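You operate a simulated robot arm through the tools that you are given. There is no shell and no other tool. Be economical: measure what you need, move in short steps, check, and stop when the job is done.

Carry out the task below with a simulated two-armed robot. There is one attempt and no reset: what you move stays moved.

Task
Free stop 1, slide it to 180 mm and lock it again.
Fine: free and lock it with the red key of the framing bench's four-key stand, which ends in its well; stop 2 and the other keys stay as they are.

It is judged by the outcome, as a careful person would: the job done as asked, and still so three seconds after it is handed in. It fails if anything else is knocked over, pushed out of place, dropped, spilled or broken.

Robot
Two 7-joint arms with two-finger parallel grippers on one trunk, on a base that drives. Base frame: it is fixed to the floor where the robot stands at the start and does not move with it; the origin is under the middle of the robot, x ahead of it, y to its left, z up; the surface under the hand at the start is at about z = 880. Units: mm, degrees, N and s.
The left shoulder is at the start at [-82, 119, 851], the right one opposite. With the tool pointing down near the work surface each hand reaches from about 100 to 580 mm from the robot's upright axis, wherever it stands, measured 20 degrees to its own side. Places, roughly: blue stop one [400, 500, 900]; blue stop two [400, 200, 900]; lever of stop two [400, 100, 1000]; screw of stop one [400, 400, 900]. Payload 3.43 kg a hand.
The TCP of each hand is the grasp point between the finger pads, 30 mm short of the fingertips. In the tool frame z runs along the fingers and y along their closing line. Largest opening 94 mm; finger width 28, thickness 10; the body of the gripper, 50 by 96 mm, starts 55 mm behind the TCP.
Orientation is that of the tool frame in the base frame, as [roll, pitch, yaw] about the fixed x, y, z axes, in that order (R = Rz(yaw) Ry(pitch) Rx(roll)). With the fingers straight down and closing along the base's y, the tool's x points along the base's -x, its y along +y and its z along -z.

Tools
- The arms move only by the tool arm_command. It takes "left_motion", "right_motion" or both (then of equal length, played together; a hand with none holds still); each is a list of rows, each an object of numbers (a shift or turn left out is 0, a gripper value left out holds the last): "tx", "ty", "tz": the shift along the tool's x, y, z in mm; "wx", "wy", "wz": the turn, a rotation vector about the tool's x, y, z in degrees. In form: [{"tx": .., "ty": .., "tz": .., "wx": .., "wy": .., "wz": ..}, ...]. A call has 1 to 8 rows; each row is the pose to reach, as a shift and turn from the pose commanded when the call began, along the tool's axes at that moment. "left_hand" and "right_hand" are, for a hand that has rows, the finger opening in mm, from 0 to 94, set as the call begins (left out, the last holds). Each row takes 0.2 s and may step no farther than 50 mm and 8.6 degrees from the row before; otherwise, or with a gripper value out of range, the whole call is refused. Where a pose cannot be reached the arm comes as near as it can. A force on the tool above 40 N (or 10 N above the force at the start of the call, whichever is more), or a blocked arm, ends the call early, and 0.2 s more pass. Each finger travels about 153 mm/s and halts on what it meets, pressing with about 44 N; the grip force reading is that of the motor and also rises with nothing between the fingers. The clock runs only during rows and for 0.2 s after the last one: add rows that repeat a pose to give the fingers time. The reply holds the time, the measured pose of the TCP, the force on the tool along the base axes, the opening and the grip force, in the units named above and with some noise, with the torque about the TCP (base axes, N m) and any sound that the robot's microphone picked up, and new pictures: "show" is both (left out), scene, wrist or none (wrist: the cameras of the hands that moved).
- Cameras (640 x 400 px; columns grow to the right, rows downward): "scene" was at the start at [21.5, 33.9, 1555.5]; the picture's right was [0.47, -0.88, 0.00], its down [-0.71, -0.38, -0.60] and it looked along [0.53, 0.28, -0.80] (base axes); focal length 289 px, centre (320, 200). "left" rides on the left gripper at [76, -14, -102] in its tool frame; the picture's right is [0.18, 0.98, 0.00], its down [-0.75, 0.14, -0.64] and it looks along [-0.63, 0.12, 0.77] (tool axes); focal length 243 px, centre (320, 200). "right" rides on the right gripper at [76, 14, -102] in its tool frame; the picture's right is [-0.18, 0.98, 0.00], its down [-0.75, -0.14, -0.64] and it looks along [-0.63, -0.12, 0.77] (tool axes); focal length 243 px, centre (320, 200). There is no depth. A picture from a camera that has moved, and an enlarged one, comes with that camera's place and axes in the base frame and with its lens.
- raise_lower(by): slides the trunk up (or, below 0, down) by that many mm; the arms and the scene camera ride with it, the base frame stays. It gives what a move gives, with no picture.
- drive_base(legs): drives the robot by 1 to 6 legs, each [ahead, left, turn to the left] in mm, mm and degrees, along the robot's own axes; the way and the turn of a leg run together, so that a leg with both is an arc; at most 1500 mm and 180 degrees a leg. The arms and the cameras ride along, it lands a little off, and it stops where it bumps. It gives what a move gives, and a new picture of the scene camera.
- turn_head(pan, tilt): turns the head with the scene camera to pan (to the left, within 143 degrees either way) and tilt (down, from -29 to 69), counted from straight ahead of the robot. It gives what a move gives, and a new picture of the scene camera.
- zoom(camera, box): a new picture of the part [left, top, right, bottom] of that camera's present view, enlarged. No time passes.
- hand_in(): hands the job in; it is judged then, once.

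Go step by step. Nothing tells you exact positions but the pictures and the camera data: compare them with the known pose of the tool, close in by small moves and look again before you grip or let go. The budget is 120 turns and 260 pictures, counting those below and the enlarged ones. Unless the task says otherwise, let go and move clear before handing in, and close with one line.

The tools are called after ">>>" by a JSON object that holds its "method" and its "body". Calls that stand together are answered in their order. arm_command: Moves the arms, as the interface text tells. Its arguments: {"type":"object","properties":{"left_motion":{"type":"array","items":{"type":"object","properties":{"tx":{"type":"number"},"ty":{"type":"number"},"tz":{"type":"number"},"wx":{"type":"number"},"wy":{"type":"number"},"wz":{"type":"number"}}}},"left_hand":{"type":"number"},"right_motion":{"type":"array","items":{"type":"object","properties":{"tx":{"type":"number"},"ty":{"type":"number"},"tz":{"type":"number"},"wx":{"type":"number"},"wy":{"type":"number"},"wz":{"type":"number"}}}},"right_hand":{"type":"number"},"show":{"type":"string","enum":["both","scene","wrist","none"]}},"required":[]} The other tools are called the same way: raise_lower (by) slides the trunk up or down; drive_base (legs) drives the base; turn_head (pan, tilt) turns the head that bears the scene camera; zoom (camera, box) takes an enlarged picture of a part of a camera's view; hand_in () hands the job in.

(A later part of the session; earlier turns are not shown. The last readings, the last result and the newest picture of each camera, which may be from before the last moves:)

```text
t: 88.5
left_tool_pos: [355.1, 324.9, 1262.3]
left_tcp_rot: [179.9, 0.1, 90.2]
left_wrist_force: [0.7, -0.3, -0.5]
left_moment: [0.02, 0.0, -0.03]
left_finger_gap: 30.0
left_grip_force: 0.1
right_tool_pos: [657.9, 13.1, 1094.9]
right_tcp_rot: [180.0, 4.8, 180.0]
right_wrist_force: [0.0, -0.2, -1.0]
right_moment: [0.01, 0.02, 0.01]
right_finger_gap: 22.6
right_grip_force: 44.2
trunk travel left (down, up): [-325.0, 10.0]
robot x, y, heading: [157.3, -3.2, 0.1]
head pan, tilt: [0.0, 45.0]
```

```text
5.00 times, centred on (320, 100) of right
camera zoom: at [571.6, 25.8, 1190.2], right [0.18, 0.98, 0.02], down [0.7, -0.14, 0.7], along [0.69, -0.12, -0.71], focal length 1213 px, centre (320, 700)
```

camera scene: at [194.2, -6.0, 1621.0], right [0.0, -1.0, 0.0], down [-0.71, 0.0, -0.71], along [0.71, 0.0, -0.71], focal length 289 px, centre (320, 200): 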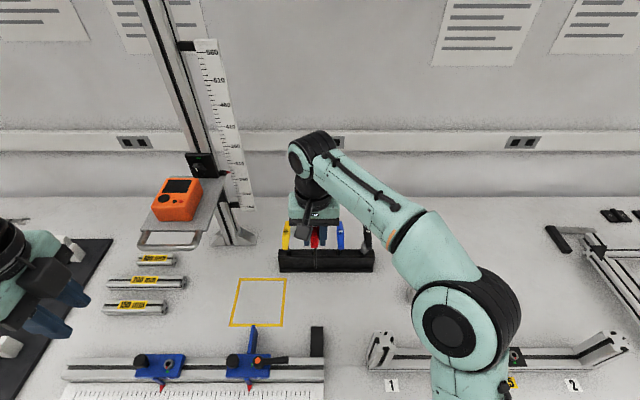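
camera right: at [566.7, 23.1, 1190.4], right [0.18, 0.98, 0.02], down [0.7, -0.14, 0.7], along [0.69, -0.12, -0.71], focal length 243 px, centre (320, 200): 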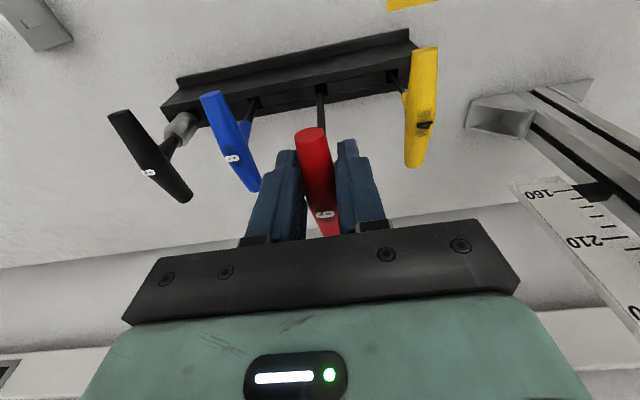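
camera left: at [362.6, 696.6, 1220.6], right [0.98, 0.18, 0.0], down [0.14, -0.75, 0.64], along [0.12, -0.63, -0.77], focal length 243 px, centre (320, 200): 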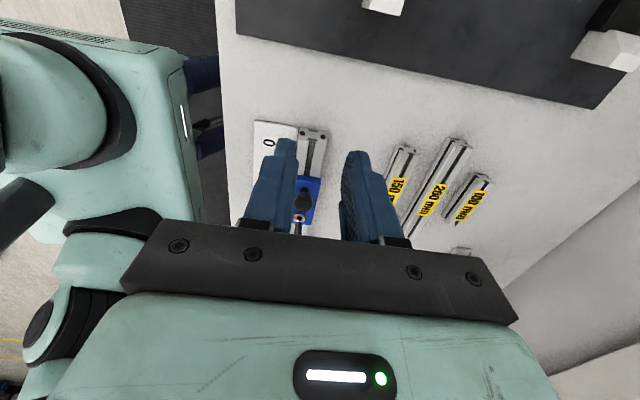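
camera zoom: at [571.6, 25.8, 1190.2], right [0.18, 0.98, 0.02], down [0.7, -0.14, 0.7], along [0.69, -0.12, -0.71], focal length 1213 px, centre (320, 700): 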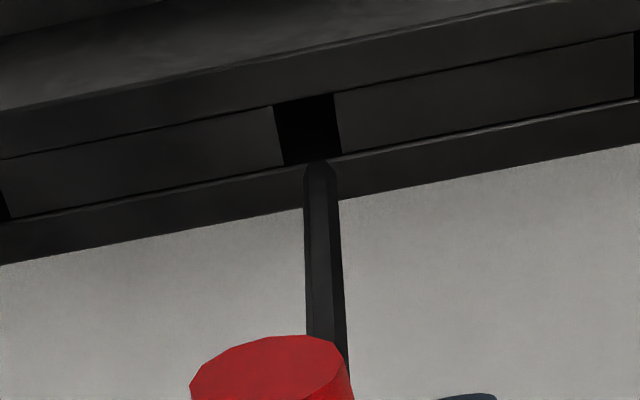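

>>> {"method": "arm_command", "body": {"right_motion": [{"tz": 15, "tx": 1.8, "ty": -1}, {"tz": 30, "tx": 3.0, "ty": -1}, {"tz": 42, "tx": 4.0, "ty": -1}, {"tz": 50, "tx": 4.7, "ty": -1}, {"tz": 56, "tx": 5.2, "ty": -1}, {"tz": 60, "tx": 5.5, "ty": -1}, {"tz": 63, "tx": 5.8, "ty": -1}, {"tz": 66, "tx": 6.0, "ty": -1}], "show": "none"}}

>>> {"method": "zoom", "body": {"camera": "scene", "box": [290, 205, 370, 280]}}

>>> {"method": "zoom", "body": {"camera": "right", "box": [220, 40, 420, 240]}}

```text
t: 90.3
left_tool_pos: [353.3, 324.3, 1262.2]
left_tcp_rot: [179.9, -0.1, 90.2]
left_wrist_force: [-0.9, -0.9, -0.9]
left_moment: [0.03, 0.02, 0.01]
left_finger_gap: 29.9
left_grip_force: 0.1
right_tool_pos: [655.7, 11.4, 1028.4]
right_tcp_rot: [-179.9, 4.7, -179.9]
right_wrist_force: [-10.4, -0.9, 0.8]
right_moment: [-0.01, 0.89, 0.0]
right_finger_gap: 22.5
right_grip_force: 43.5
trunk travel left (down, up): [-325.0, 10.0]
robot x, y, heading: [160.8, -5.6, 0.1]
head pan, tilt: [0.0, 45.0]
```

```text
5.33 times, centred on (330, 242) of scene
camera zoom: at [192.6, -6.0, 1621.0], right [0.0, -1.0, 0.0], down [-0.71, 0.0, -0.71], along [0.71, 0.0, -0.71], focal length 1542 px, centre (267, -27)
```

zoom: 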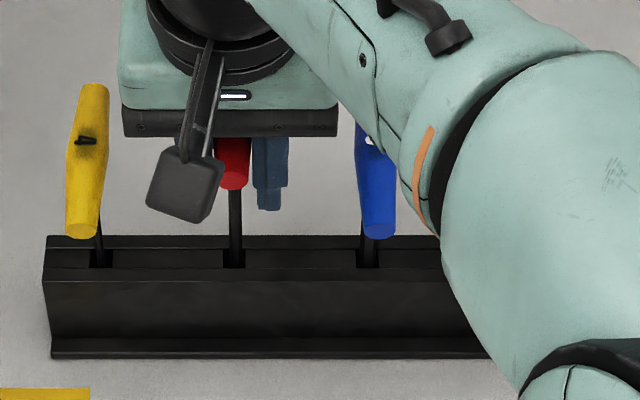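

```text
2.00 times, centred on (320, 140) of right
camera zoom: at [569.3, 24.2, 1124.2], right [0.18, 0.98, 0.02], down [0.7, -0.14, 0.7], along [0.69, -0.12, -0.71], focal length 485 px, centre (320, 320)
```

zoom: 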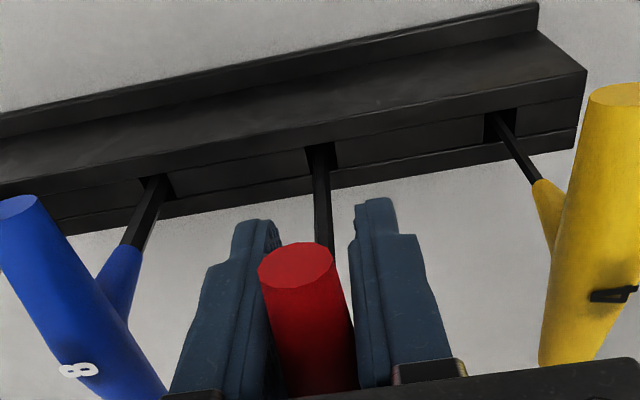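

The key is jamming and shifting in the grip; I need a true side view. I'll bring the left hand's camera to look along −y at the stand, keeping clear of the tower.

>>> {"method": "arm_command", "body": {"left_motion": [{"tx": -25, "ty": 30, "wz": -4}, {"tx": -50, "ty": 60, "wz": -8}, {"tx": -75, "ty": 95, "wz": -12}, {"tx": -100, "ty": 130, "wz": -16}, {"tx": -125, "ty": 165, "wz": -20}, {"tx": -145, "ty": 200, "wz": -24, "tz": 20}, {"tx": -152, "ty": 217, "wz": -28, "tz": 50}, {"tx": -152, "ty": 217, "wz": -28, "tz": 95}], "show": "both"}}

```text
t: 92.2
left_tool_pos: [570.3, 177.0, 1164.7]
left_tcp_rot: [180.0, 0.1, 118.2]
left_wrist_force: [-0.7, 0.7, 0.4]
left_moment: [0.0, 0.04, -0.02]
left_finger_gap: 29.8
left_grip_force: 0.0
right_tool_pos: [655.6, 12.0, 1028.6]
right_tcp_rot: [179.9, 4.9, 179.9]
right_wrist_force: [-10.3, 0.7, -2.2]
right_moment: [0.07, 0.89, -0.02]
right_finger_gap: 22.9
right_grip_force: 43.8
trunk travel left (down, up): [-325.0, 10.0]
robot x, y, heading: [157.0, -7.3, -0.3]
head pan, tilt: [0.0, 45.0]
camera scene: at [193.0, -5.5, 1621.0], right [0.0, -1.0, 0.0], down [-0.71, 0.0, -0.71], along [0.71, 0.0, -0.71], focal length 289 px, centre (320, 200)
camera left: at [521.8, 237.6, 1266.5], right [0.78, 0.63, 0.0], down [0.48, -0.6, 0.64], along [0.4, -0.5, -0.77], focal length 243 px, centre (320, 200)
```

scene: 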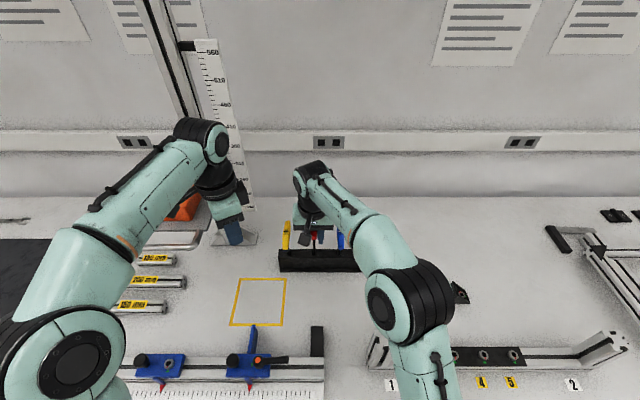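
left: 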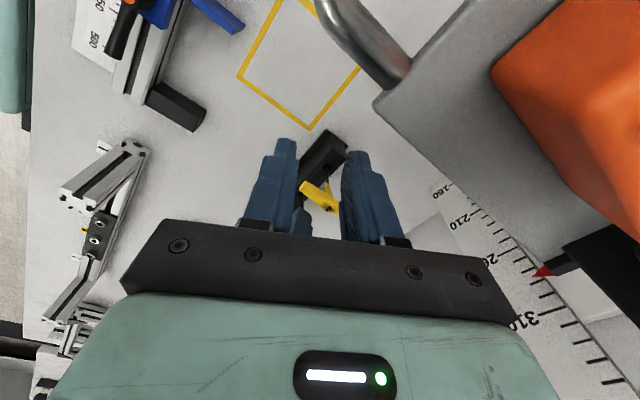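

>>> {"method": "arm_command", "body": {"left_motion": [{"tz": 20}, {"tz": 40}, {"tz": 60}, {"tz": 60}], "left_hand": 94, "show": "wrist"}}

>>> {"method": "zoom", "body": {"camera": "left", "box": [270, 110, 390, 230]}}

```text
t: 93.2
left_tool_pos: [571.3, 175.8, 1106.3]
left_tcp_rot: [179.9, -0.1, 118.1]
left_wrist_force: [0.5, -0.6, -0.3]
left_moment: [0.03, -0.01, 0.02]
left_finger_gap: 93.9
left_grip_force: 0.1
right_tool_pos: [655.9, 11.0, 1028.3]
right_tcp_rot: [180.0, 4.9, 180.0]
right_wrist_force: [-8.0, 0.5, -1.6]
right_moment: [0.03, 0.67, -0.04]
right_finger_gap: 22.8
right_grip_force: 43.8
trunk travel left (down, up): [-325.0, 10.0]
robot x, y, heading: [156.0, -5.0, -0.1]
head pan, tilt: [0.0, 45.0]
camera left: at [522.3, 237.1, 1208.5], right [0.78, 0.63, 0.0], down [0.48, -0.6, 0.64], along [0.4, -0.5, -0.77], focal length 243 px, centre (320, 200)
```

left: 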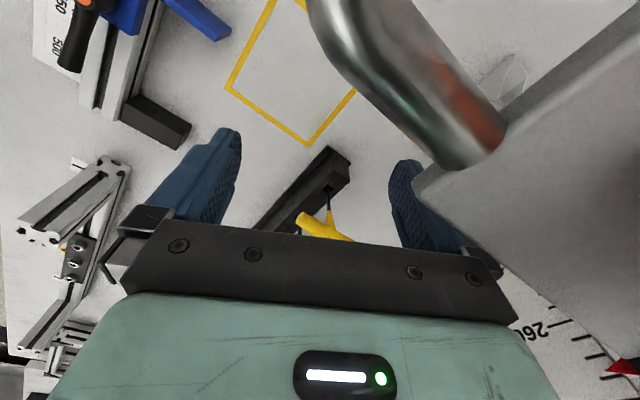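

```text
3.33 times, centred on (330, 170) of left
camera zoom: at [522.3, 237.1, 1208.5], right [0.78, 0.63, 0.0], down [0.48, -0.6, 0.64], along [0.4, -0.5, -0.77], focal length 809 px, centre (287, 300)
```

zoom: 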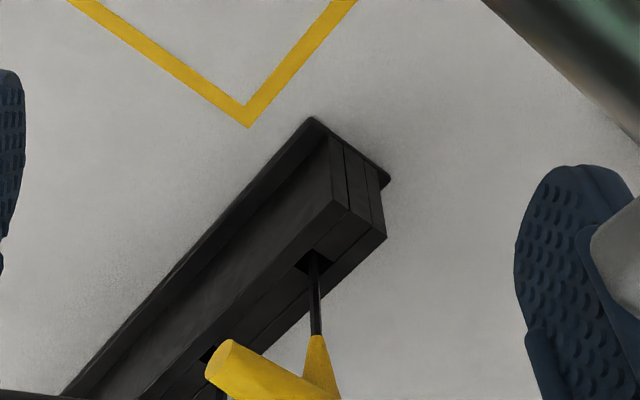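

The instrument shelf's handle is very close to the left hand – this viewpoint isn't good. I'll close the left fingers and withdraw it horizontally away from the shelf first, then up.

>>> {"method": "arm_command", "body": {"left_motion": [{"tx": 0}, {"tx": 0}, {"tx": 5, "ty": -18}, {"tx": 12, "ty": -36}, {"tx": 20, "ty": -54}, {"tx": 26, "ty": -72}, {"tx": 26, "ty": -72, "tz": -30}, {"tx": 26, "ty": -72, "tz": -70}], "left_hand": 20, "show": "both"}}

```text
t: 95.0
left_tool_pos: [495.6, 161.2, 1177.9]
left_tcp_rot: [179.8, 0.0, 118.1]
left_wrist_force: [0.1, -0.2, 0.5]
left_moment: [-0.03, -0.01, -0.02]
left_finger_gap: 20.0
left_grip_force: 0.0
right_tool_pos: [656.1, 10.3, 1029.0]
right_tcp_rot: [180.0, 4.9, 179.9]
right_wrist_force: [-3.7, 1.1, 0.0]
right_moment: [0.01, 0.35, 0.0]
right_finger_gap: 22.8
right_grip_force: 44.2
trunk travel left (down, up): [-325.0, 10.0]
robot x, y, heading: [156.5, -6.1, -0.2]
head pan, tilt: [0.0, 45.0]
camera scene: at [193.8, -6.0, 1621.0], right [0.0, -1.0, 0.0], down [-0.71, 0.0, -0.71], along [0.71, 0.0, -0.71], focal length 289 px, centre (320, 200)
camera left: at [447.3, 222.7, 1279.5], right [0.78, 0.62, 0.0], down [0.48, -0.6, 0.64], along [0.4, -0.5, -0.77], focal length 243 px, centre (320, 200)
```

scene: 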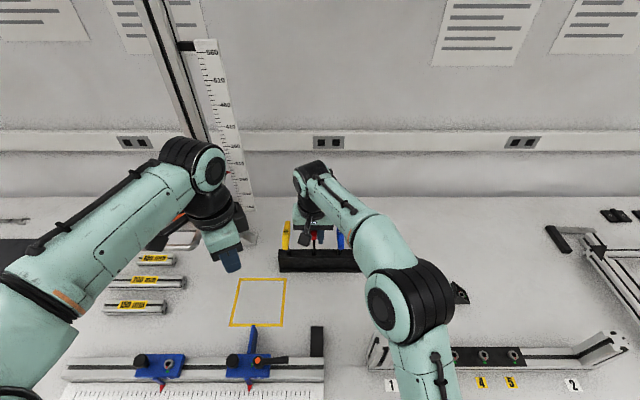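
left: 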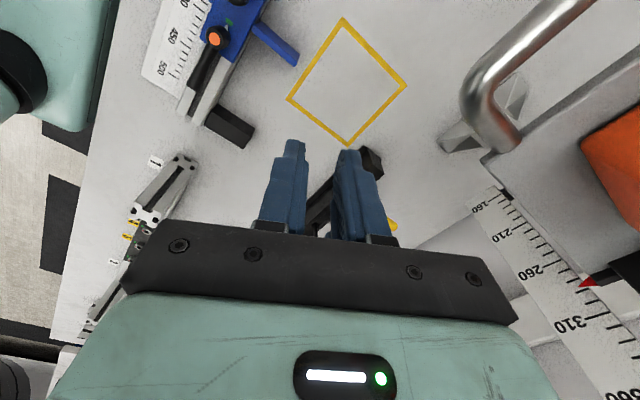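

Nothing was touched. The load on the right hand is relaxing as the key settles in the grip; I'll open the right fingers a little and see how the key comes to rest.

>>> {"method": "arm_command", "body": {"right_motion": [{"tz": 0}, {"tz": 0}, {"tz": 0}], "right_hand": 40, "show": "wrist"}}

>>> {"method": "zoom", "body": {"camera": "scene", "box": [290, 205, 370, 280]}}

>>> {"method": "zoom", "body": {"camera": "right", "box": [220, 40, 420, 240]}}

```text
t: 95.8
left_tool_pos: [495.7, 160.0, 1176.7]
left_tcp_rot: [179.9, 0.0, 118.1]
left_wrist_force: [0.2, 0.0, -0.1]
left_moment: [0.0, -0.01, 0.02]
left_finger_gap: 20.1
left_grip_force: 0.1
right_tool_pos: [656.3, 10.8, 1029.1]
right_tcp_rot: [-180.0, 4.8, 180.0]
right_wrist_force: [0.2, -0.2, 0.4]
right_moment: [0.01, 0.01, 0.0]
right_finger_gap: 40.0
right_grip_force: 0.0
trunk travel left (down, up): [-325.0, 10.0]
robot x, y, heading: [157.1, -5.2, -0.1]
head pan, tilt: [0.0, 45.0]
camera right: at [571.2, 23.9, 1123.9], right [0.18, 0.98, 0.02], down [0.7, -0.14, 0.7], along [0.69, -0.12, -0.71], focal length 243 px, centre (320, 200)
```

right: 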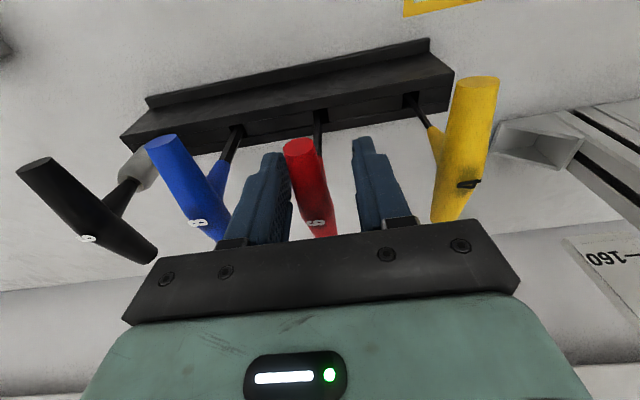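

```text
5.33 times, centred on (330, 242) of scene
camera zoom: at [194.5, -6.0, 1621.0], right [0.0, -1.0, 0.0], down [-0.71, 0.0, -0.71], along [0.71, 0.0, -0.71], focal length 1542 px, centre (267, -27)
```

zoom: 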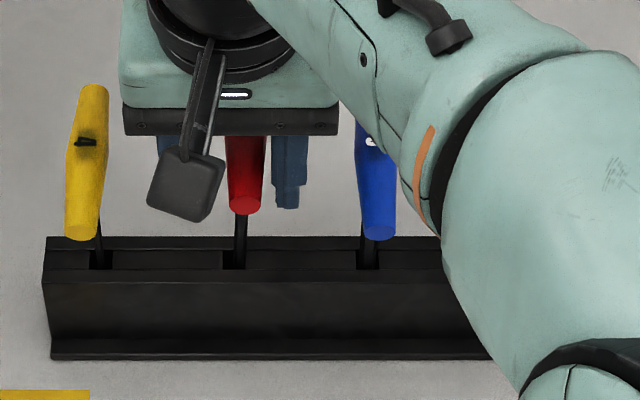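

```text
2.00 times, centred on (320, 140) of right
camera zoom: at [571.2, 23.9, 1123.9], right [0.18, 0.98, 0.02], down [0.7, -0.14, 0.7], along [0.69, -0.12, -0.71], focal length 485 px, centre (320, 320)
```

zoom: 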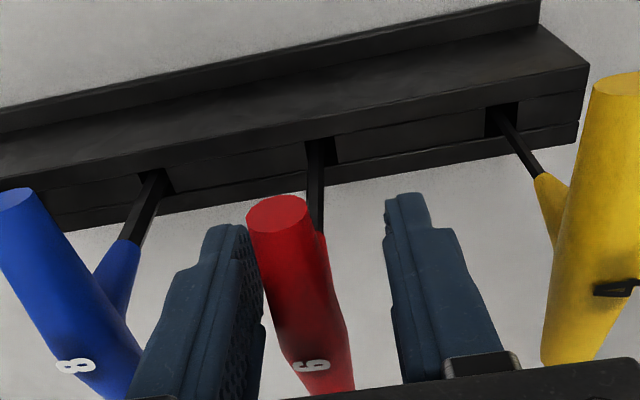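

Released, the key rests ~12 mm high, leaning on the −y finger: the tip sits on a ledge around a narrower pocket. I'll straighten the hand and cage the bar loosely (25 mm gap) at y≈11 so it stands upright and can drop.

>>> {"method": "arm_command", "body": {"right_motion": [{"tz": -4, "wy": 2.4}, {"tz": -8, "wy": 4.8}, {"tz": -8, "wy": 4.8, "ty": 0.4}], "right_hand": 40, "show": "none"}}

>>> {"method": "arm_command", "body": {"right_motion": [{"tz": 0}, {"tz": 0}, {"tz": 0}], "right_hand": 25, "show": "wrist"}}

>>> {"method": "zoom", "body": {"camera": "scene", "box": [290, 205, 370, 280]}}

>>> {"method": "zoom", "body": {"camera": "right", "box": [220, 40, 420, 240]}}

```text
t: 96.5
left_tool_pos: [496.4, 161.3, 1177.6]
left_tcp_rot: [180.0, 0.0, 118.1]
left_wrist_force: [-0.2, -0.8, 0.0]
left_moment: [-0.01, -0.01, 0.01]
left_finger_gap: 19.9
left_grip_force: 0.0
right_tool_pos: [655.3, 10.2, 1037.9]
right_tcp_rot: [-179.9, 0.0, -179.9]
right_wrist_force: [-0.6, 0.6, -0.2]
right_moment: [0.0, 0.02, -0.02]
right_finger_gap: 39.9
right_grip_force: 0.1
trunk travel left (down, up): [-325.0, 10.0]
robot x, y, heading: [155.8, -1.2, 0.1]
head pan, tilt: [0.0, 45.0]
```

```text
t: 97.3
left_tool_pos: [496.8, 161.9, 1177.1]
left_tcp_rot: [179.9, 0.0, 118.1]
left_wrist_force: [0.3, 0.7, 0.0]
left_moment: [-0.01, -0.02, -0.01]
left_finger_gap: 20.1
left_grip_force: 0.0
right_tool_pos: [656.2, 11.8, 1037.1]
right_tcp_rot: [180.0, -0.1, 180.0]
right_wrist_force: [0.5, -0.9, -0.1]
right_moment: [-0.02, -0.02, 0.01]
right_finger_gap: 24.8
right_grip_force: 0.0
trunk travel left (down, up): [-325.0, 10.0]
robot x, y, heading: [155.0, -4.3, -0.0]
head pan, tilt: [0.0, 45.0]
camera right: at [578.7, 24.3, 1139.2], right [0.18, 0.98, 0.0], down [0.75, -0.14, 0.64], along [0.63, -0.12, -0.77], focal length 243 px, centre (320, 200)
```

right: 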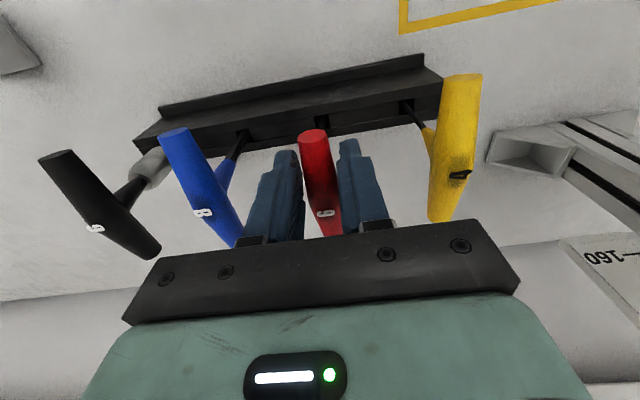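

```text
5.33 times, centred on (330, 242) of scene
camera zoom: at [194.4, -6.0, 1621.0], right [0.0, -1.0, 0.0], down [-0.71, 0.0, -0.71], along [0.71, 0.0, -0.71], focal length 1542 px, centre (267, -27)
```

zoom: 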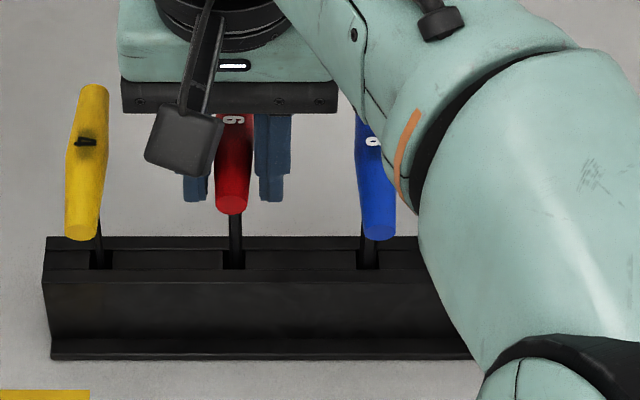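

```text
2.00 times, centred on (320, 140) of right
camera zoom: at [578.7, 24.3, 1139.2], right [0.18, 0.98, 0.0], down [0.75, -0.14, 0.64], along [0.63, -0.12, -0.77], focal length 485 px, centre (320, 320)
```

zoom: 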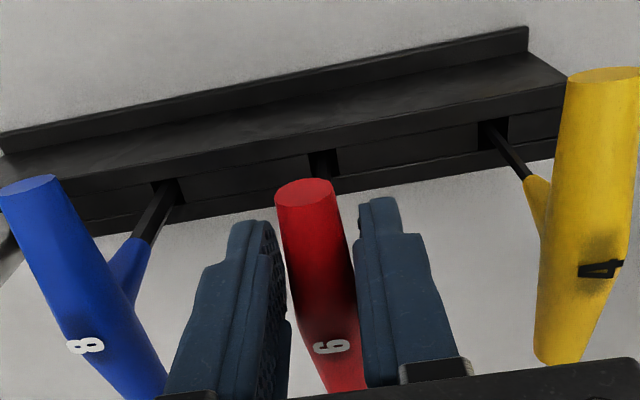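

Caged, the handle sits ~7 mm too far +x (leaning ~3°), 15 mm high. I'll regrip, rotate it upright about its tip (−3°, −7 mm x), then press down gently.

>>> {"method": "arm_command", "body": {"right_motion": [{"tz": 0}, {"tz": 0}, {"tz": -1.5}, {"tz": -1.5, "tx": 3.5, "wy": -1.6}, {"tz": -1.5, "tx": 7, "wy": -3.2}, {"tz": -1.5, "tx": 7, "wy": -3.2}], "right_hand": 0, "show": "none"}}

>>> {"method": "arm_command", "body": {"right_motion": [{"tz": 1.5}, {"tz": 3}, {"tz": 4}, {"tz": 5}, {"tz": 6}], "show": "wrist"}}

>>> {"method": "zoom", "body": {"camera": "scene", "box": [290, 205, 370, 280]}}

```text
t: 98.8
left_tool_pos: [495.7, 159.9, 1177.3]
left_tcp_rot: [180.0, -0.1, 118.2]
left_wrist_force: [-0.3, 0.3, 0.9]
left_moment: [0.02, -0.06, 0.05]
left_finger_gap: 20.2
left_grip_force: 0.0
right_tool_pos: [648.7, 9.8, 1038.4]
right_tcp_rot: [180.0, 3.2, 180.0]
right_wrist_force: [0.2, 0.6, -0.3]
right_moment: [0.0, 0.03, 0.03]
right_finger_gap: 22.6
right_grip_force: 43.5
trunk travel left (down, up): [-325.0, 10.0]
robot x, y, heading: [154.3, -5.8, 0.0]
head pan, tilt: [0.0, 45.0]
```

```text
t: 100.0
left_tool_pos: [493.8, 161.4, 1179.2]
left_tcp_rot: [179.8, 0.1, 118.1]
left_wrist_force: [-0.2, 0.1, -0.1]
left_moment: [0.0, -0.02, -0.02]
left_finger_gap: 19.8
left_grip_force: 0.1
right_tool_pos: [647.6, 12.8, 1036.4]
right_tcp_rot: [179.7, 3.8, -179.9]
right_wrist_force: [-3.8, 0.8, 36.8]
right_moment: [0.03, 0.08, 0.0]
right_finger_gap: 22.9
right_grip_force: 44.4
trunk travel left (down, up): [-325.0, 10.0]
robot x, y, heading: [159.2, -6.1, 0.0]
head pan, tilt: [0.0, 45.0]
camera right: at [563.5, 25.0, 1133.1], right [0.18, 0.98, 0.02], down [0.71, -0.14, 0.69], along [0.68, -0.11, -0.72], focal length 243 px, centre (320, 200)
```

right: 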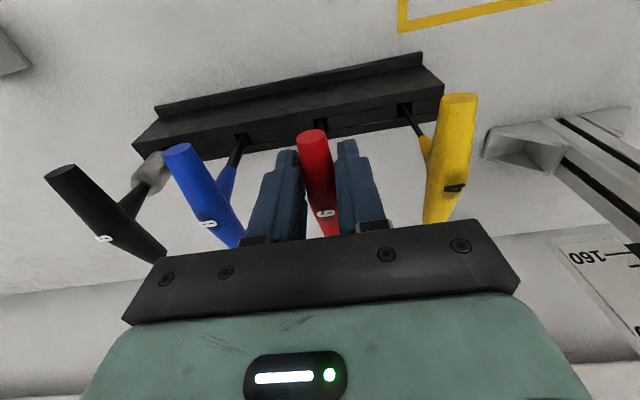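

```text
5.33 times, centred on (330, 242) of scene
camera zoom: at [190.7, -6.0, 1621.4], right [0.0, -1.0, 0.0], down [-0.71, 0.0, -0.71], along [0.71, 0.0, -0.71], focal length 1542 px, centre (267, -27)
```

zoom: 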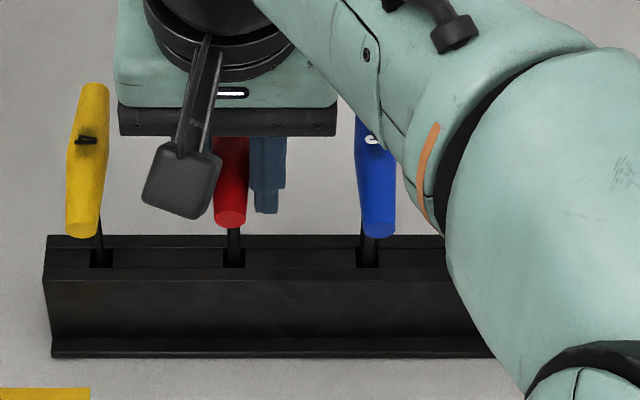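

The key is now upright and centred within ~1.5 mm, but still stops 15 mm high on something firm. I'll ease the pressure and do a small search around this spot, feeling for the pocket.

>>> {"method": "arm_command", "body": {"right_motion": [{"tz": -3}, {"tz": -3, "tx": 1}, {"tz": -3, "tx": 1, "ty": 1}, {"tz": -3, "ty": 1}, {"tz": -3, "tx": -1, "ty": 1}, {"tz": -3, "tx": -1}, {"tz": -3, "tx": -1, "ty": -1}, {"tz": -3, "ty": -1}], "show": "none"}}

>>> {"method": "zoom", "body": {"camera": "scene", "box": [305, 235, 335, 265]}}

```text
t: 101.8
left_tool_pos: [495.1, 161.6, 1177.1]
left_tcp_rot: [180.0, 0.1, 118.0]
left_wrist_force: [0.0, -0.7, -0.2]
left_moment: [0.0, 0.0, 0.0]
left_finger_gap: 19.9
left_grip_force: 0.1
right_tool_pos: [648.1, 9.2, 1037.3]
right_tcp_rot: [179.9, 3.5, 180.0]
right_wrist_force: [2.6, 0.5, 21.0]
right_moment: [0.07, -0.59, -0.02]
right_finger_gap: 22.7
right_grip_force: 44.3
trunk travel left (down, up): [-325.0, 10.0]
robot x, y, heading: [160.2, -5.9, -0.1]
head pan, tilt: [0.0, 45.0]
```

```text
13.33 times, centred on (320, 250) of scene
camera zoom: at [193.1, -6.0, 1621.1], right [0.0, -1.0, 0.0], down [-0.71, 0.0, -0.71], along [0.71, 0.0, -0.71], focal length 3856 px, centre (320, -467)
```

zoom: 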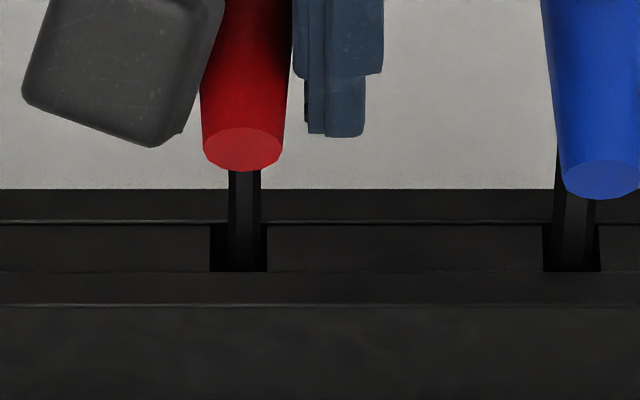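

Force analysis puts the tip right at x≈659 and the view shows it centred in y, so the likely mismatch is yaw of the hex (or a small offset). I'll keep light pressure and sweep the yaw about the key's axis.

>>> {"method": "arm_command", "body": {"right_motion": [{"tz": -1, "ty": 1.0}, {"tz": -1, "ty": 1.6, "wz": 3}, {"tz": -1, "ty": 2.1, "wz": 6}, {"tz": -1, "ty": 2.7, "wz": 9}, {"tz": -1, "ty": 2.1, "wz": 6}, {"tz": -1, "ty": 1.6, "wz": 3}, {"tz": -1, "ty": 1.0, "wz": 0}], "show": "none"}}

>>> {"method": "arm_command", "body": {"right_motion": [{"ty": -0.6, "wz": -3}, {"ty": -1.1, "wz": -6}, {"ty": -1.7, "wz": -9}, {"ty": -2.2, "wz": -12}, {"ty": -1.7, "wz": -9}, {"ty": -1.1, "wz": -6}, {"ty": 0, "wz": 0}], "show": "none"}}

>>> {"method": "zoom", "body": {"camera": "scene", "box": [305, 235, 335, 265]}}

```text
t: 103.3
left_tool_pos: [495.1, 160.8, 1177.3]
left_tcp_rot: [179.9, 0.0, 118.1]
left_wrist_force: [0.1, 0.5, -0.2]
left_moment: [-0.01, 0.01, -0.02]
left_finger_gap: 19.9
left_grip_force: 0.0
right_tool_pos: [648.3, 11.3, 1035.8]
right_tcp_rot: [180.0, 3.2, -179.9]
right_wrist_force: [-3.1, 1.6, 14.9]
right_moment: [0.23, 0.21, 0.03]
right_finger_gap: 22.6
right_grip_force: 43.6
trunk travel left (down, up): [-325.0, 10.0]
robot x, y, heading: [155.7, -7.7, 0.1]
head pan, tilt: [0.0, 45.0]
```

```text
t: 105.0
left_tool_pos: [496.2, 161.2, 1178.0]
left_tcp_rot: [179.9, 0.0, 118.1]
left_wrist_force: [0.6, 0.4, 0.9]
left_moment: [0.01, 0.01, 0.02]
left_finger_gap: 19.8
left_grip_force: 0.1
right_tool_pos: [649.1, 10.9, 1036.5]
right_tcp_rot: [180.0, 3.2, -180.0]
right_wrist_force: [-0.9, -2.2, 6.7]
right_moment: [-0.27, 0.12, 0.0]
right_finger_gap: 22.8
right_grip_force: 43.7
trunk travel left (down, up): [-325.0, 10.0]
robot x, y, heading: [157.7, -4.4, 0.2]
head pan, tilt: [0.0, 45.0]
```

```text
13.33 times, centred on (320, 250) of scene
camera zoom: at [193.6, -6.2, 1621.0], right [0.0, -1.0, 0.0], down [-0.71, 0.0, -0.71], along [0.71, 0.0, -0.71], focal length 3856 px, centre (320, -467)
```

zoom: 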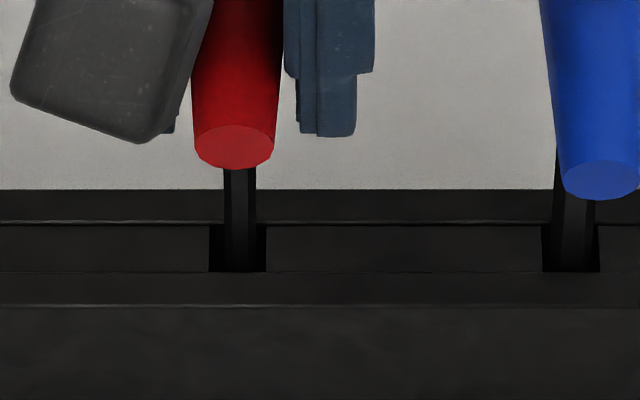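

>>> {"method": "zoom", "body": {"camera": "right", "box": [220, 95, 320, 175]}}

>>> {"method": "zoom", "body": {"camera": "right", "box": [300, 85, 440, 175]}}

>>> {"method": "zoom", "body": {"camera": "left", "box": [290, 110, 410, 240]}}

```text
5.00 times, centred on (270, 135) of right
camera zoom: at [565.6, 24.2, 1133.3], right [0.18, 0.98, 0.01], down [0.72, -0.14, 0.68], along [0.67, -0.12, -0.73], focal length 1213 px, centre (570, 525)
```

zoom: 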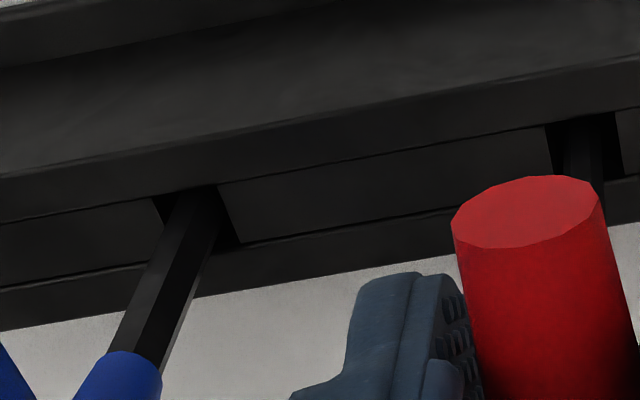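

```text
4.44 times, centred on (370, 130) of right
camera zoom: at [565.6, 24.2, 1133.3], right [0.18, 0.98, 0.01], down [0.72, -0.14, 0.68], along [0.67, -0.12, -0.73], focal length 1078 px, centre (98, 511)
```

zoom: 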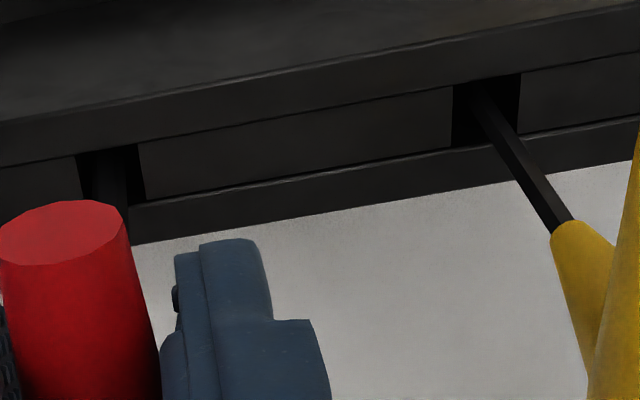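

```text
3.08 times, centred on (350, 175) of left
camera zoom: at [447.3, 222.5, 1279.2], right [0.78, 0.62, 0.0], down [0.48, -0.6, 0.64], along [0.4, -0.5, -0.77], focal length 746 px, centre (228, 277)
```

zoom: 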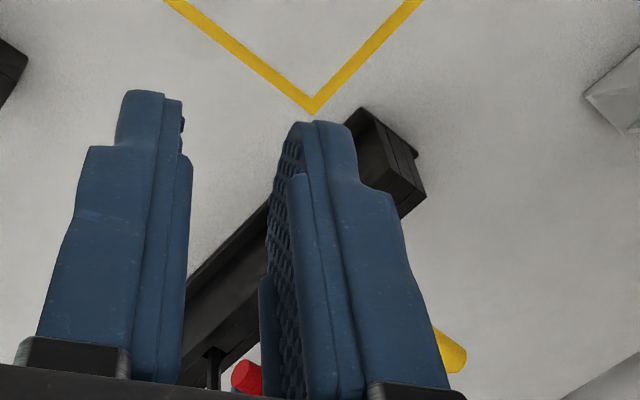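

I'll do a light-pressure raster search for the pocket: dragging the tip a few millimetres in x and y.

>>> {"method": "arm_command", "body": {"right_motion": [{"tx": 1.5}, {"tx": 3}, {"tx": 1.5}, {"tx": 0}, {"tx": -1.5}, {"tx": -3}, {"tx": -4.5}, {"tx": -4.5, "ty": -1}], "show": "none"}}

>>> {"method": "arm_command", "body": {"right_motion": [{"tx": 1.5}, {"tx": 3}, {"tx": 4.5}, {"tx": 6}, {"tx": 7.5}, {"tx": 7.5, "ty": 2}, {"tx": 6, "ty": 2}, {"tx": 4.5, "ty": 2}], "show": "none"}}

```text
t: 106.8
left_tool_pos: [494.3, 161.2, 1176.5]
left_tcp_rot: [179.9, 0.0, 118.1]
left_wrist_force: [-0.9, -0.8, 0.2]
left_moment: [-0.03, -0.01, -0.01]
left_finger_gap: 20.2
left_grip_force: 0.2
right_tool_pos: [652.1, 11.5, 1036.4]
right_tcp_rot: [-180.0, 3.1, -180.0]
right_wrist_force: [-10.2, 2.1, 0.7]
right_moment: [0.14, 0.94, 0.09]
right_finger_gap: 22.7
right_grip_force: 43.8
trunk travel left (down, up): [-325.0, 10.0]
robot x, y, heading: [157.5, -3.9, -0.1]
head pan, tilt: [0.0, 45.0]
```

```text
t: 108.5
left_tool_pos: [495.7, 160.4, 1176.9]
left_tcp_rot: [179.9, 0.0, 118.1]
left_wrist_force: [-0.1, -0.8, 0.9]
left_moment: [0.02, 0.04, 0.02]
left_finger_gap: 20.0
left_grip_force: 0.1
right_tool_pos: [648.0, 13.5, 1036.5]
right_tcp_rot: [179.9, 3.3, -179.9]
right_wrist_force: [-2.6, -0.3, 3.1]
right_moment: [-0.14, 0.25, -0.03]
right_finger_gap: 22.5
right_grip_force: 44.3
trunk travel left (down, up): [-325.0, 10.0]
robot x, y, heading: [157.3, -4.0, 0.2]
head pan, tilt: [0.0, 45.0]
```

>>> {"method": "arm_command", "body": {"right_motion": [{"ty": -2, "tz": 0}, {"ty": -2, "tz": 1}, {"ty": -2, "tz": 2}, {"ty": -2, "tz": 3}], "show": "none"}}

>>> {"method": "zoom", "body": {"camera": "scene", "box": [305, 235, 335, 265]}}

>>> {"method": "zoom", "body": {"camera": "right", "box": [220, 60, 420, 220]}}

```text
t: 109.5
left_tool_pos: [495.5, 161.1, 1177.9]
left_tcp_rot: [179.8, 0.1, 118.1]
left_wrist_force: [-0.1, 0.4, -0.2]
left_moment: [-0.02, 0.01, 0.01]
left_finger_gap: 19.9
left_grip_force: 0.1
right_tool_pos: [646.8, 10.0, 1035.8]
right_tcp_rot: [179.9, 3.5, 180.0]
right_wrist_force: [-0.9, 0.5, 21.2]
right_moment: [0.17, 0.09, 0.03]
right_finger_gap: 22.8
right_grip_force: 44.2
trunk travel left (down, up): [-325.0, 10.0]
robot x, y, heading: [157.4, -5.4, -0.0]
head pan, tilt: [0.0, 45.0]
```

```text
13.33 times, centred on (320, 250) of scene
camera zoom: at [192.2, -5.9, 1621.2], right [0.0, -1.0, 0.0], down [-0.71, 0.0, -0.71], along [0.71, 0.0, -0.71], focal length 3856 px, centre (320, -467)
```

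zoom: 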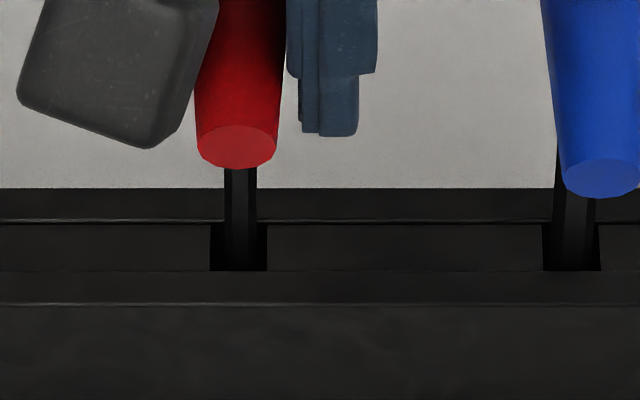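

```text
2.50 times, centred on (320, 140) of right
camera zoom: at [564.8, 23.6, 1132.6], right [0.18, 0.98, 0.01], down [0.71, -0.14, 0.69], along [0.68, -0.12, -0.73], focal length 606 px, centre (320, 350)
```

zoom: 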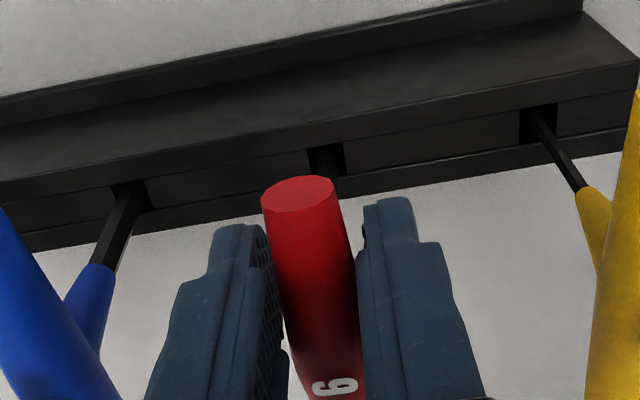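

I need better triangulation of the handle height; I'll reposition the left hand further back (well clear of the shelf) with fingers open for a second viewpoint.

>>> {"method": "arm_command", "body": {"left_motion": [{"tx": 25, "ty": -4}, {"tx": 50, "ty": -8, "tz": 15}, {"tx": 67, "ty": -9, "tz": 37}, {"tx": 67, "ty": -9, "tz": 37}], "left_hand": 94, "show": "wrist"}}

>>> {"method": "zoom", "body": {"camera": "left", "box": [280, 90, 400, 210]}}

```text
t: 110.5
left_tool_pos: [455.2, 217.0, 1138.9]
left_tcp_rot: [179.8, 0.1, 118.1]
left_wrist_force: [0.8, 0.2, -0.3]
left_moment: [0.01, -0.01, -0.02]
left_finger_gap: 94.2
left_grip_force: 0.1
right_tool_pos: [648.0, 10.0, 1034.8]
right_tcp_rot: [179.8, 3.5, 179.9]
right_wrist_force: [-1.3, -0.9, 29.2]
right_moment: [0.0, -0.34, 0.01]
right_finger_gap: 22.7
right_grip_force: 44.2
trunk travel left (down, up): [-325.0, 10.0]
robot x, y, heading: [158.0, -6.7, 0.0]
head pan, tilt: [0.0, 45.0]
camera left: at [406.4, 279.0, 1241.0], right [0.78, 0.63, 0.0], down [0.48, -0.6, 0.64], along [0.4, -0.5, -0.77], focal length 243 px, centre (320, 200)
```

left: 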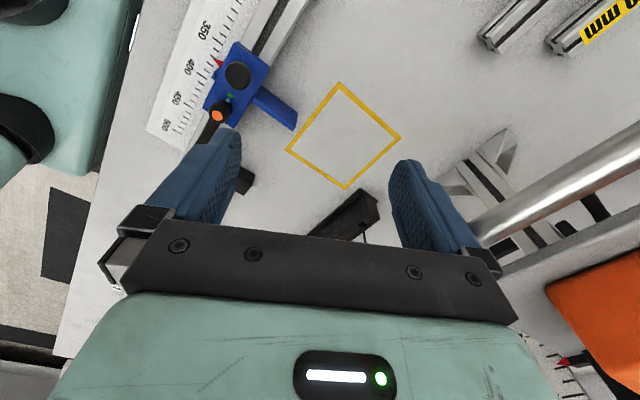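

```text
3.33 times, centred on (340, 150) of left
camera zoom: at [406.4, 279.0, 1241.0], right [0.78, 0.63, 0.0], down [0.48, -0.6, 0.64], along [0.4, -0.5, -0.77], focal length 809 px, centre (253, 367)
```

zoom: 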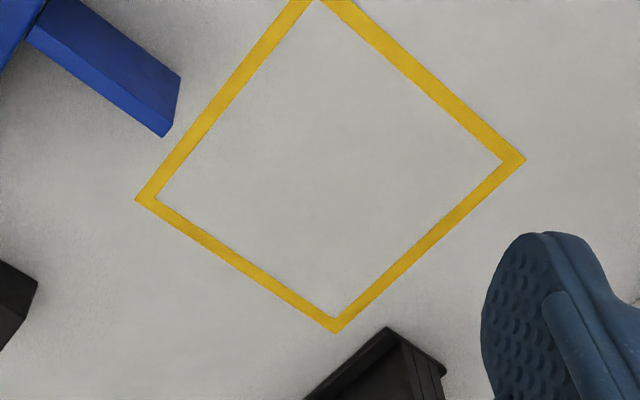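

The camera image is inverted relative to what I assumed; I need to tilt the left hand so its camera looks more level.

>>> {"method": "arm_command", "body": {"left_motion": [{"wy": -8}, {"wy": -16}, {"wy": -24}, {"wy": -30}, {"wy": -30}], "show": "wrist"}}

>>> {"method": "zoom", "body": {"camera": "left", "box": [260, 110, 400, 230]}}

```text
t: 111.8
left_tool_pos: [455.1, 217.1, 1139.3]
left_tcp_rot: [179.8, 30.0, 117.9]
left_wrist_force: [0.2, 0.6, -0.3]
left_moment: [0.01, 0.0, 0.01]
left_finger_gap: 93.8
left_grip_force: 0.1
right_tool_pos: [648.4, 9.9, 1036.0]
right_tcp_rot: [179.8, 3.5, -180.0]
right_wrist_force: [0.0, -0.7, 28.1]
right_moment: [0.01, -0.39, -0.04]
right_finger_gap: 22.9
right_grip_force: 44.2
trunk travel left (down, up): [-325.0, 10.0]
robot x, y, heading: [156.5, -3.1, 0.1]
head pan, tilt: [0.0, 45.0]
camera left: at [387.8, 315.1, 1189.9], right [0.79, 0.6, -0.09], down [0.28, -0.23, 0.93], along [0.54, -0.77, -0.35], focal length 243 px, centre (320, 200)
```

left: 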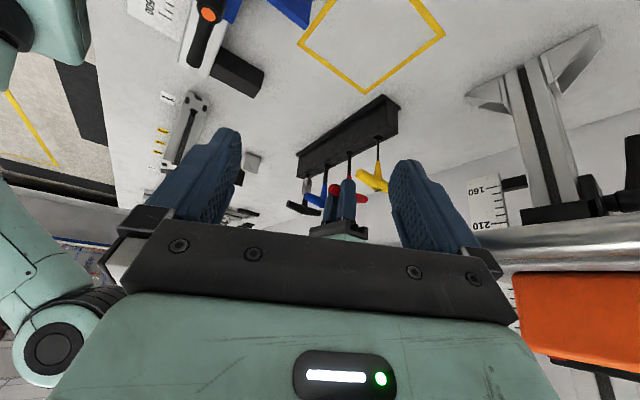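

```text
3.33 times, centred on (330, 170) of left
camera zoom: at [387.8, 315.1, 1189.9], right [0.79, 0.6, -0.09], down [0.28, -0.23, 0.93], along [0.54, -0.77, -0.35], focal length 809 px, centre (287, 300)
```

zoom: 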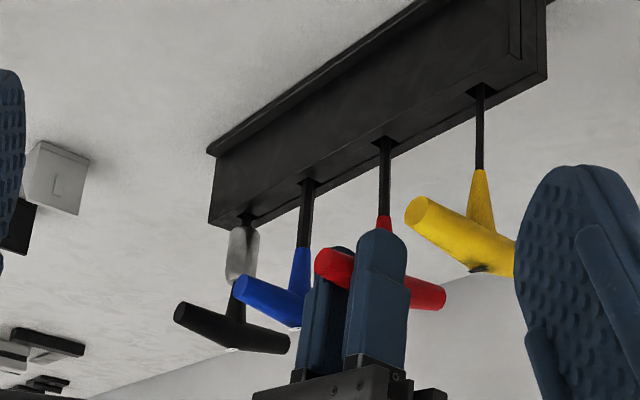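

This view is excellent: the exposed shank length of the red key nearly matches its neighbours, so it is almost fully down – the earlier height estimate was biased. Zooming to compare precisely.

>>> {"method": "zoom", "body": {"camera": "left", "box": [300, 130, 400, 215]}}

```text
4.71 times, centred on (350, 172) of left
camera zoom: at [387.8, 315.1, 1189.9], right [0.79, 0.6, -0.09], down [0.28, -0.23, 0.93], along [0.54, -0.77, -0.35], focal length 1142 px, centre (179, 329)
```

zoom: 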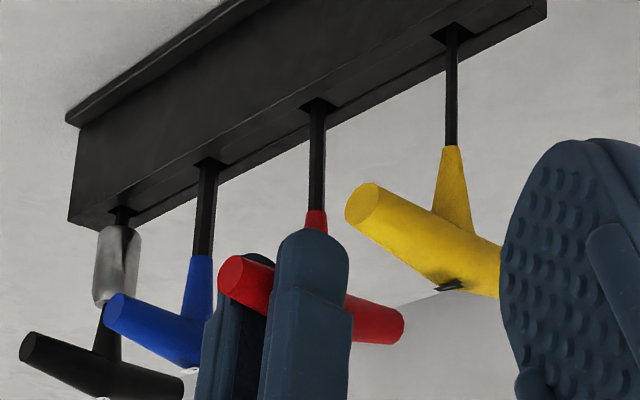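

Measured exposed shanks agree within ~1.5 mm, so the key is seated on its floor. I'll ease the downward pressure and release it.

>>> {"method": "arm_command", "body": {"right_motion": [{"tz": -3}, {"tz": -3}], "show": "none"}}

>>> {"method": "arm_command", "body": {"right_motion": [{"tz": 0}, {"tz": 0}, {"tz": 0}], "right_hand": 46, "show": "none"}}

>>> {"method": "zoom", "body": {"camera": "left", "box": [300, 130, 400, 215]}}

```text
t: 112.3
left_tool_pos: [457.2, 218.5, 1138.5]
left_tcp_rot: [179.9, 30.0, 118.0]
left_wrist_force: [0.6, -0.5, -0.2]
left_moment: [0.02, 0.01, -0.02]
left_finger_gap: 94.1
left_grip_force: 0.0
right_tool_pos: [649.5, 10.2, 1035.8]
right_tcp_rot: [180.0, 3.2, 180.0]
right_wrist_force: [3.2, 0.1, 15.1]
right_moment: [0.05, -0.67, -0.02]
right_finger_gap: 23.0
right_grip_force: 43.7
trunk travel left (down, up): [-325.0, 10.0]
robot x, y, heading: [159.6, -7.6, 0.0]
head pan, tilt: [0.0, 45.0]
```

```text
t: 113.2
left_tool_pos: [457.5, 217.3, 1139.0]
left_tcp_rot: [179.9, 30.1, 118.0]
left_wrist_force: [-0.1, 1.1, 0.3]
left_moment: [0.01, 0.0, 0.01]
left_finger_gap: 94.1
left_grip_force: 0.0
right_tool_pos: [649.4, 10.4, 1036.0]
right_tcp_rot: [180.0, 3.2, -179.9]
right_wrist_force: [0.7, 1.0, 0.1]
right_moment: [0.03, 0.01, 0.01]
right_finger_gap: 46.0
right_grip_force: 0.1
trunk travel left (down, up): [-325.0, 10.0]
robot x, y, heading: [156.9, -0.1, 0.1]
head pan, tilt: [0.0, 45.0]
```

```text
4.71 times, centred on (350, 172) of left
camera zoom: at [389.5, 315.3, 1189.5], right [0.79, 0.6, -0.09], down [0.28, -0.23, 0.93], along [0.54, -0.76, -0.35], focal length 1142 px, centre (179, 329)
```

zoom: 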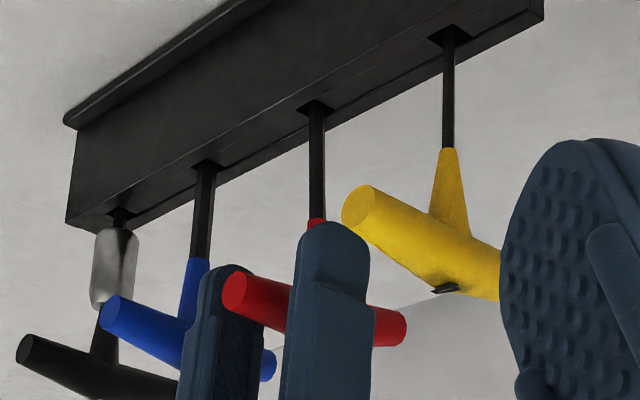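

Released. I'll raise the right hand slowly and see how the key stands.

>>> {"method": "arm_command", "body": {"right_motion": [{"tz": -10}, {"tz": -22}, {"tz": -36}, {"tz": -52}, {"tz": -62}], "show": "scene"}}

>>> {"method": "zoom", "body": {"camera": "left", "box": [300, 130, 400, 215]}}

>>> {"method": "zoom", "body": {"camera": "scene", "box": [280, 205, 360, 280]}}

```text
t: 114.3
left_tool_pos: [458.7, 217.7, 1139.5]
left_tcp_rot: [179.9, 30.0, 118.0]
left_wrist_force: [0.2, 0.0, -1.2]
left_moment: [-0.03, -0.02, -0.01]
left_finger_gap: 94.1
left_grip_force: 0.0
right_tool_pos: [645.3, 10.5, 1098.0]
right_tcp_rot: [180.0, 3.1, -179.9]
right_wrist_force: [-0.1, 0.2, 0.2]
right_moment: [-0.01, 0.01, 0.02]
right_finger_gap: 45.9
right_grip_force: 0.0
trunk travel left (down, up): [-325.0, 10.0]
robot x, y, heading: [157.1, -8.6, 0.1]
head pan, tilt: [0.0, 45.0]
camera scene: at [194.4, -5.9, 1621.0], right [0.0, -1.0, 0.0], down [-0.71, 0.0, -0.71], along [0.71, 0.0, -0.71], focal length 289 px, centre (320, 200)
```

scene: 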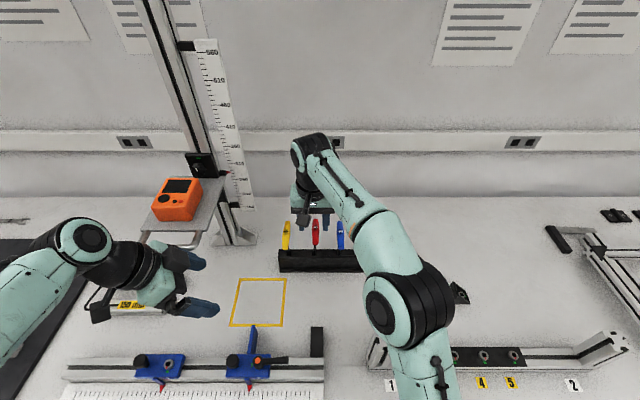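

```text
4.71 times, centred on (350, 172) of left
camera zoom: at [389.5, 315.3, 1189.6], right [0.79, 0.6, -0.09], down [0.28, -0.23, 0.93], along [0.54, -0.76, -0.35], focal length 1142 px, centre (179, 329)
```

zoom: 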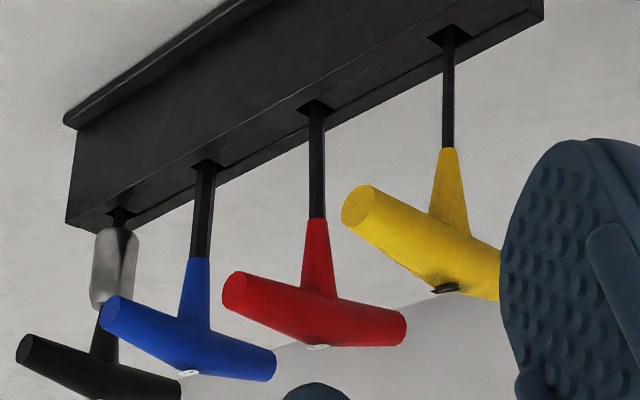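

```text
5.33 times, centred on (320, 242) of scene
camera zoom: at [194.4, -5.9, 1621.0], right [0.0, -1.0, 0.0], down [-0.71, 0.0, -0.71], along [0.71, 0.0, -0.71], focal length 1542 px, centre (320, -27)
```

zoom: 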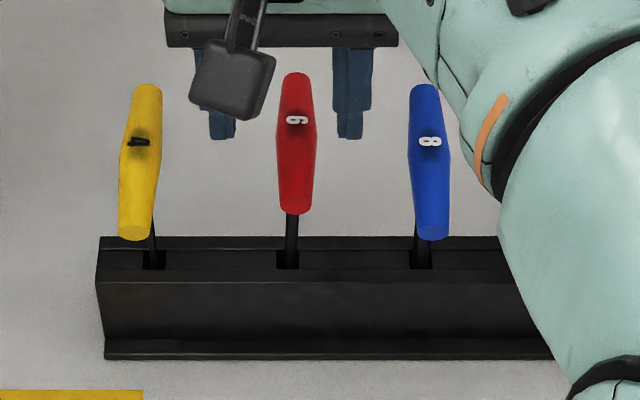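

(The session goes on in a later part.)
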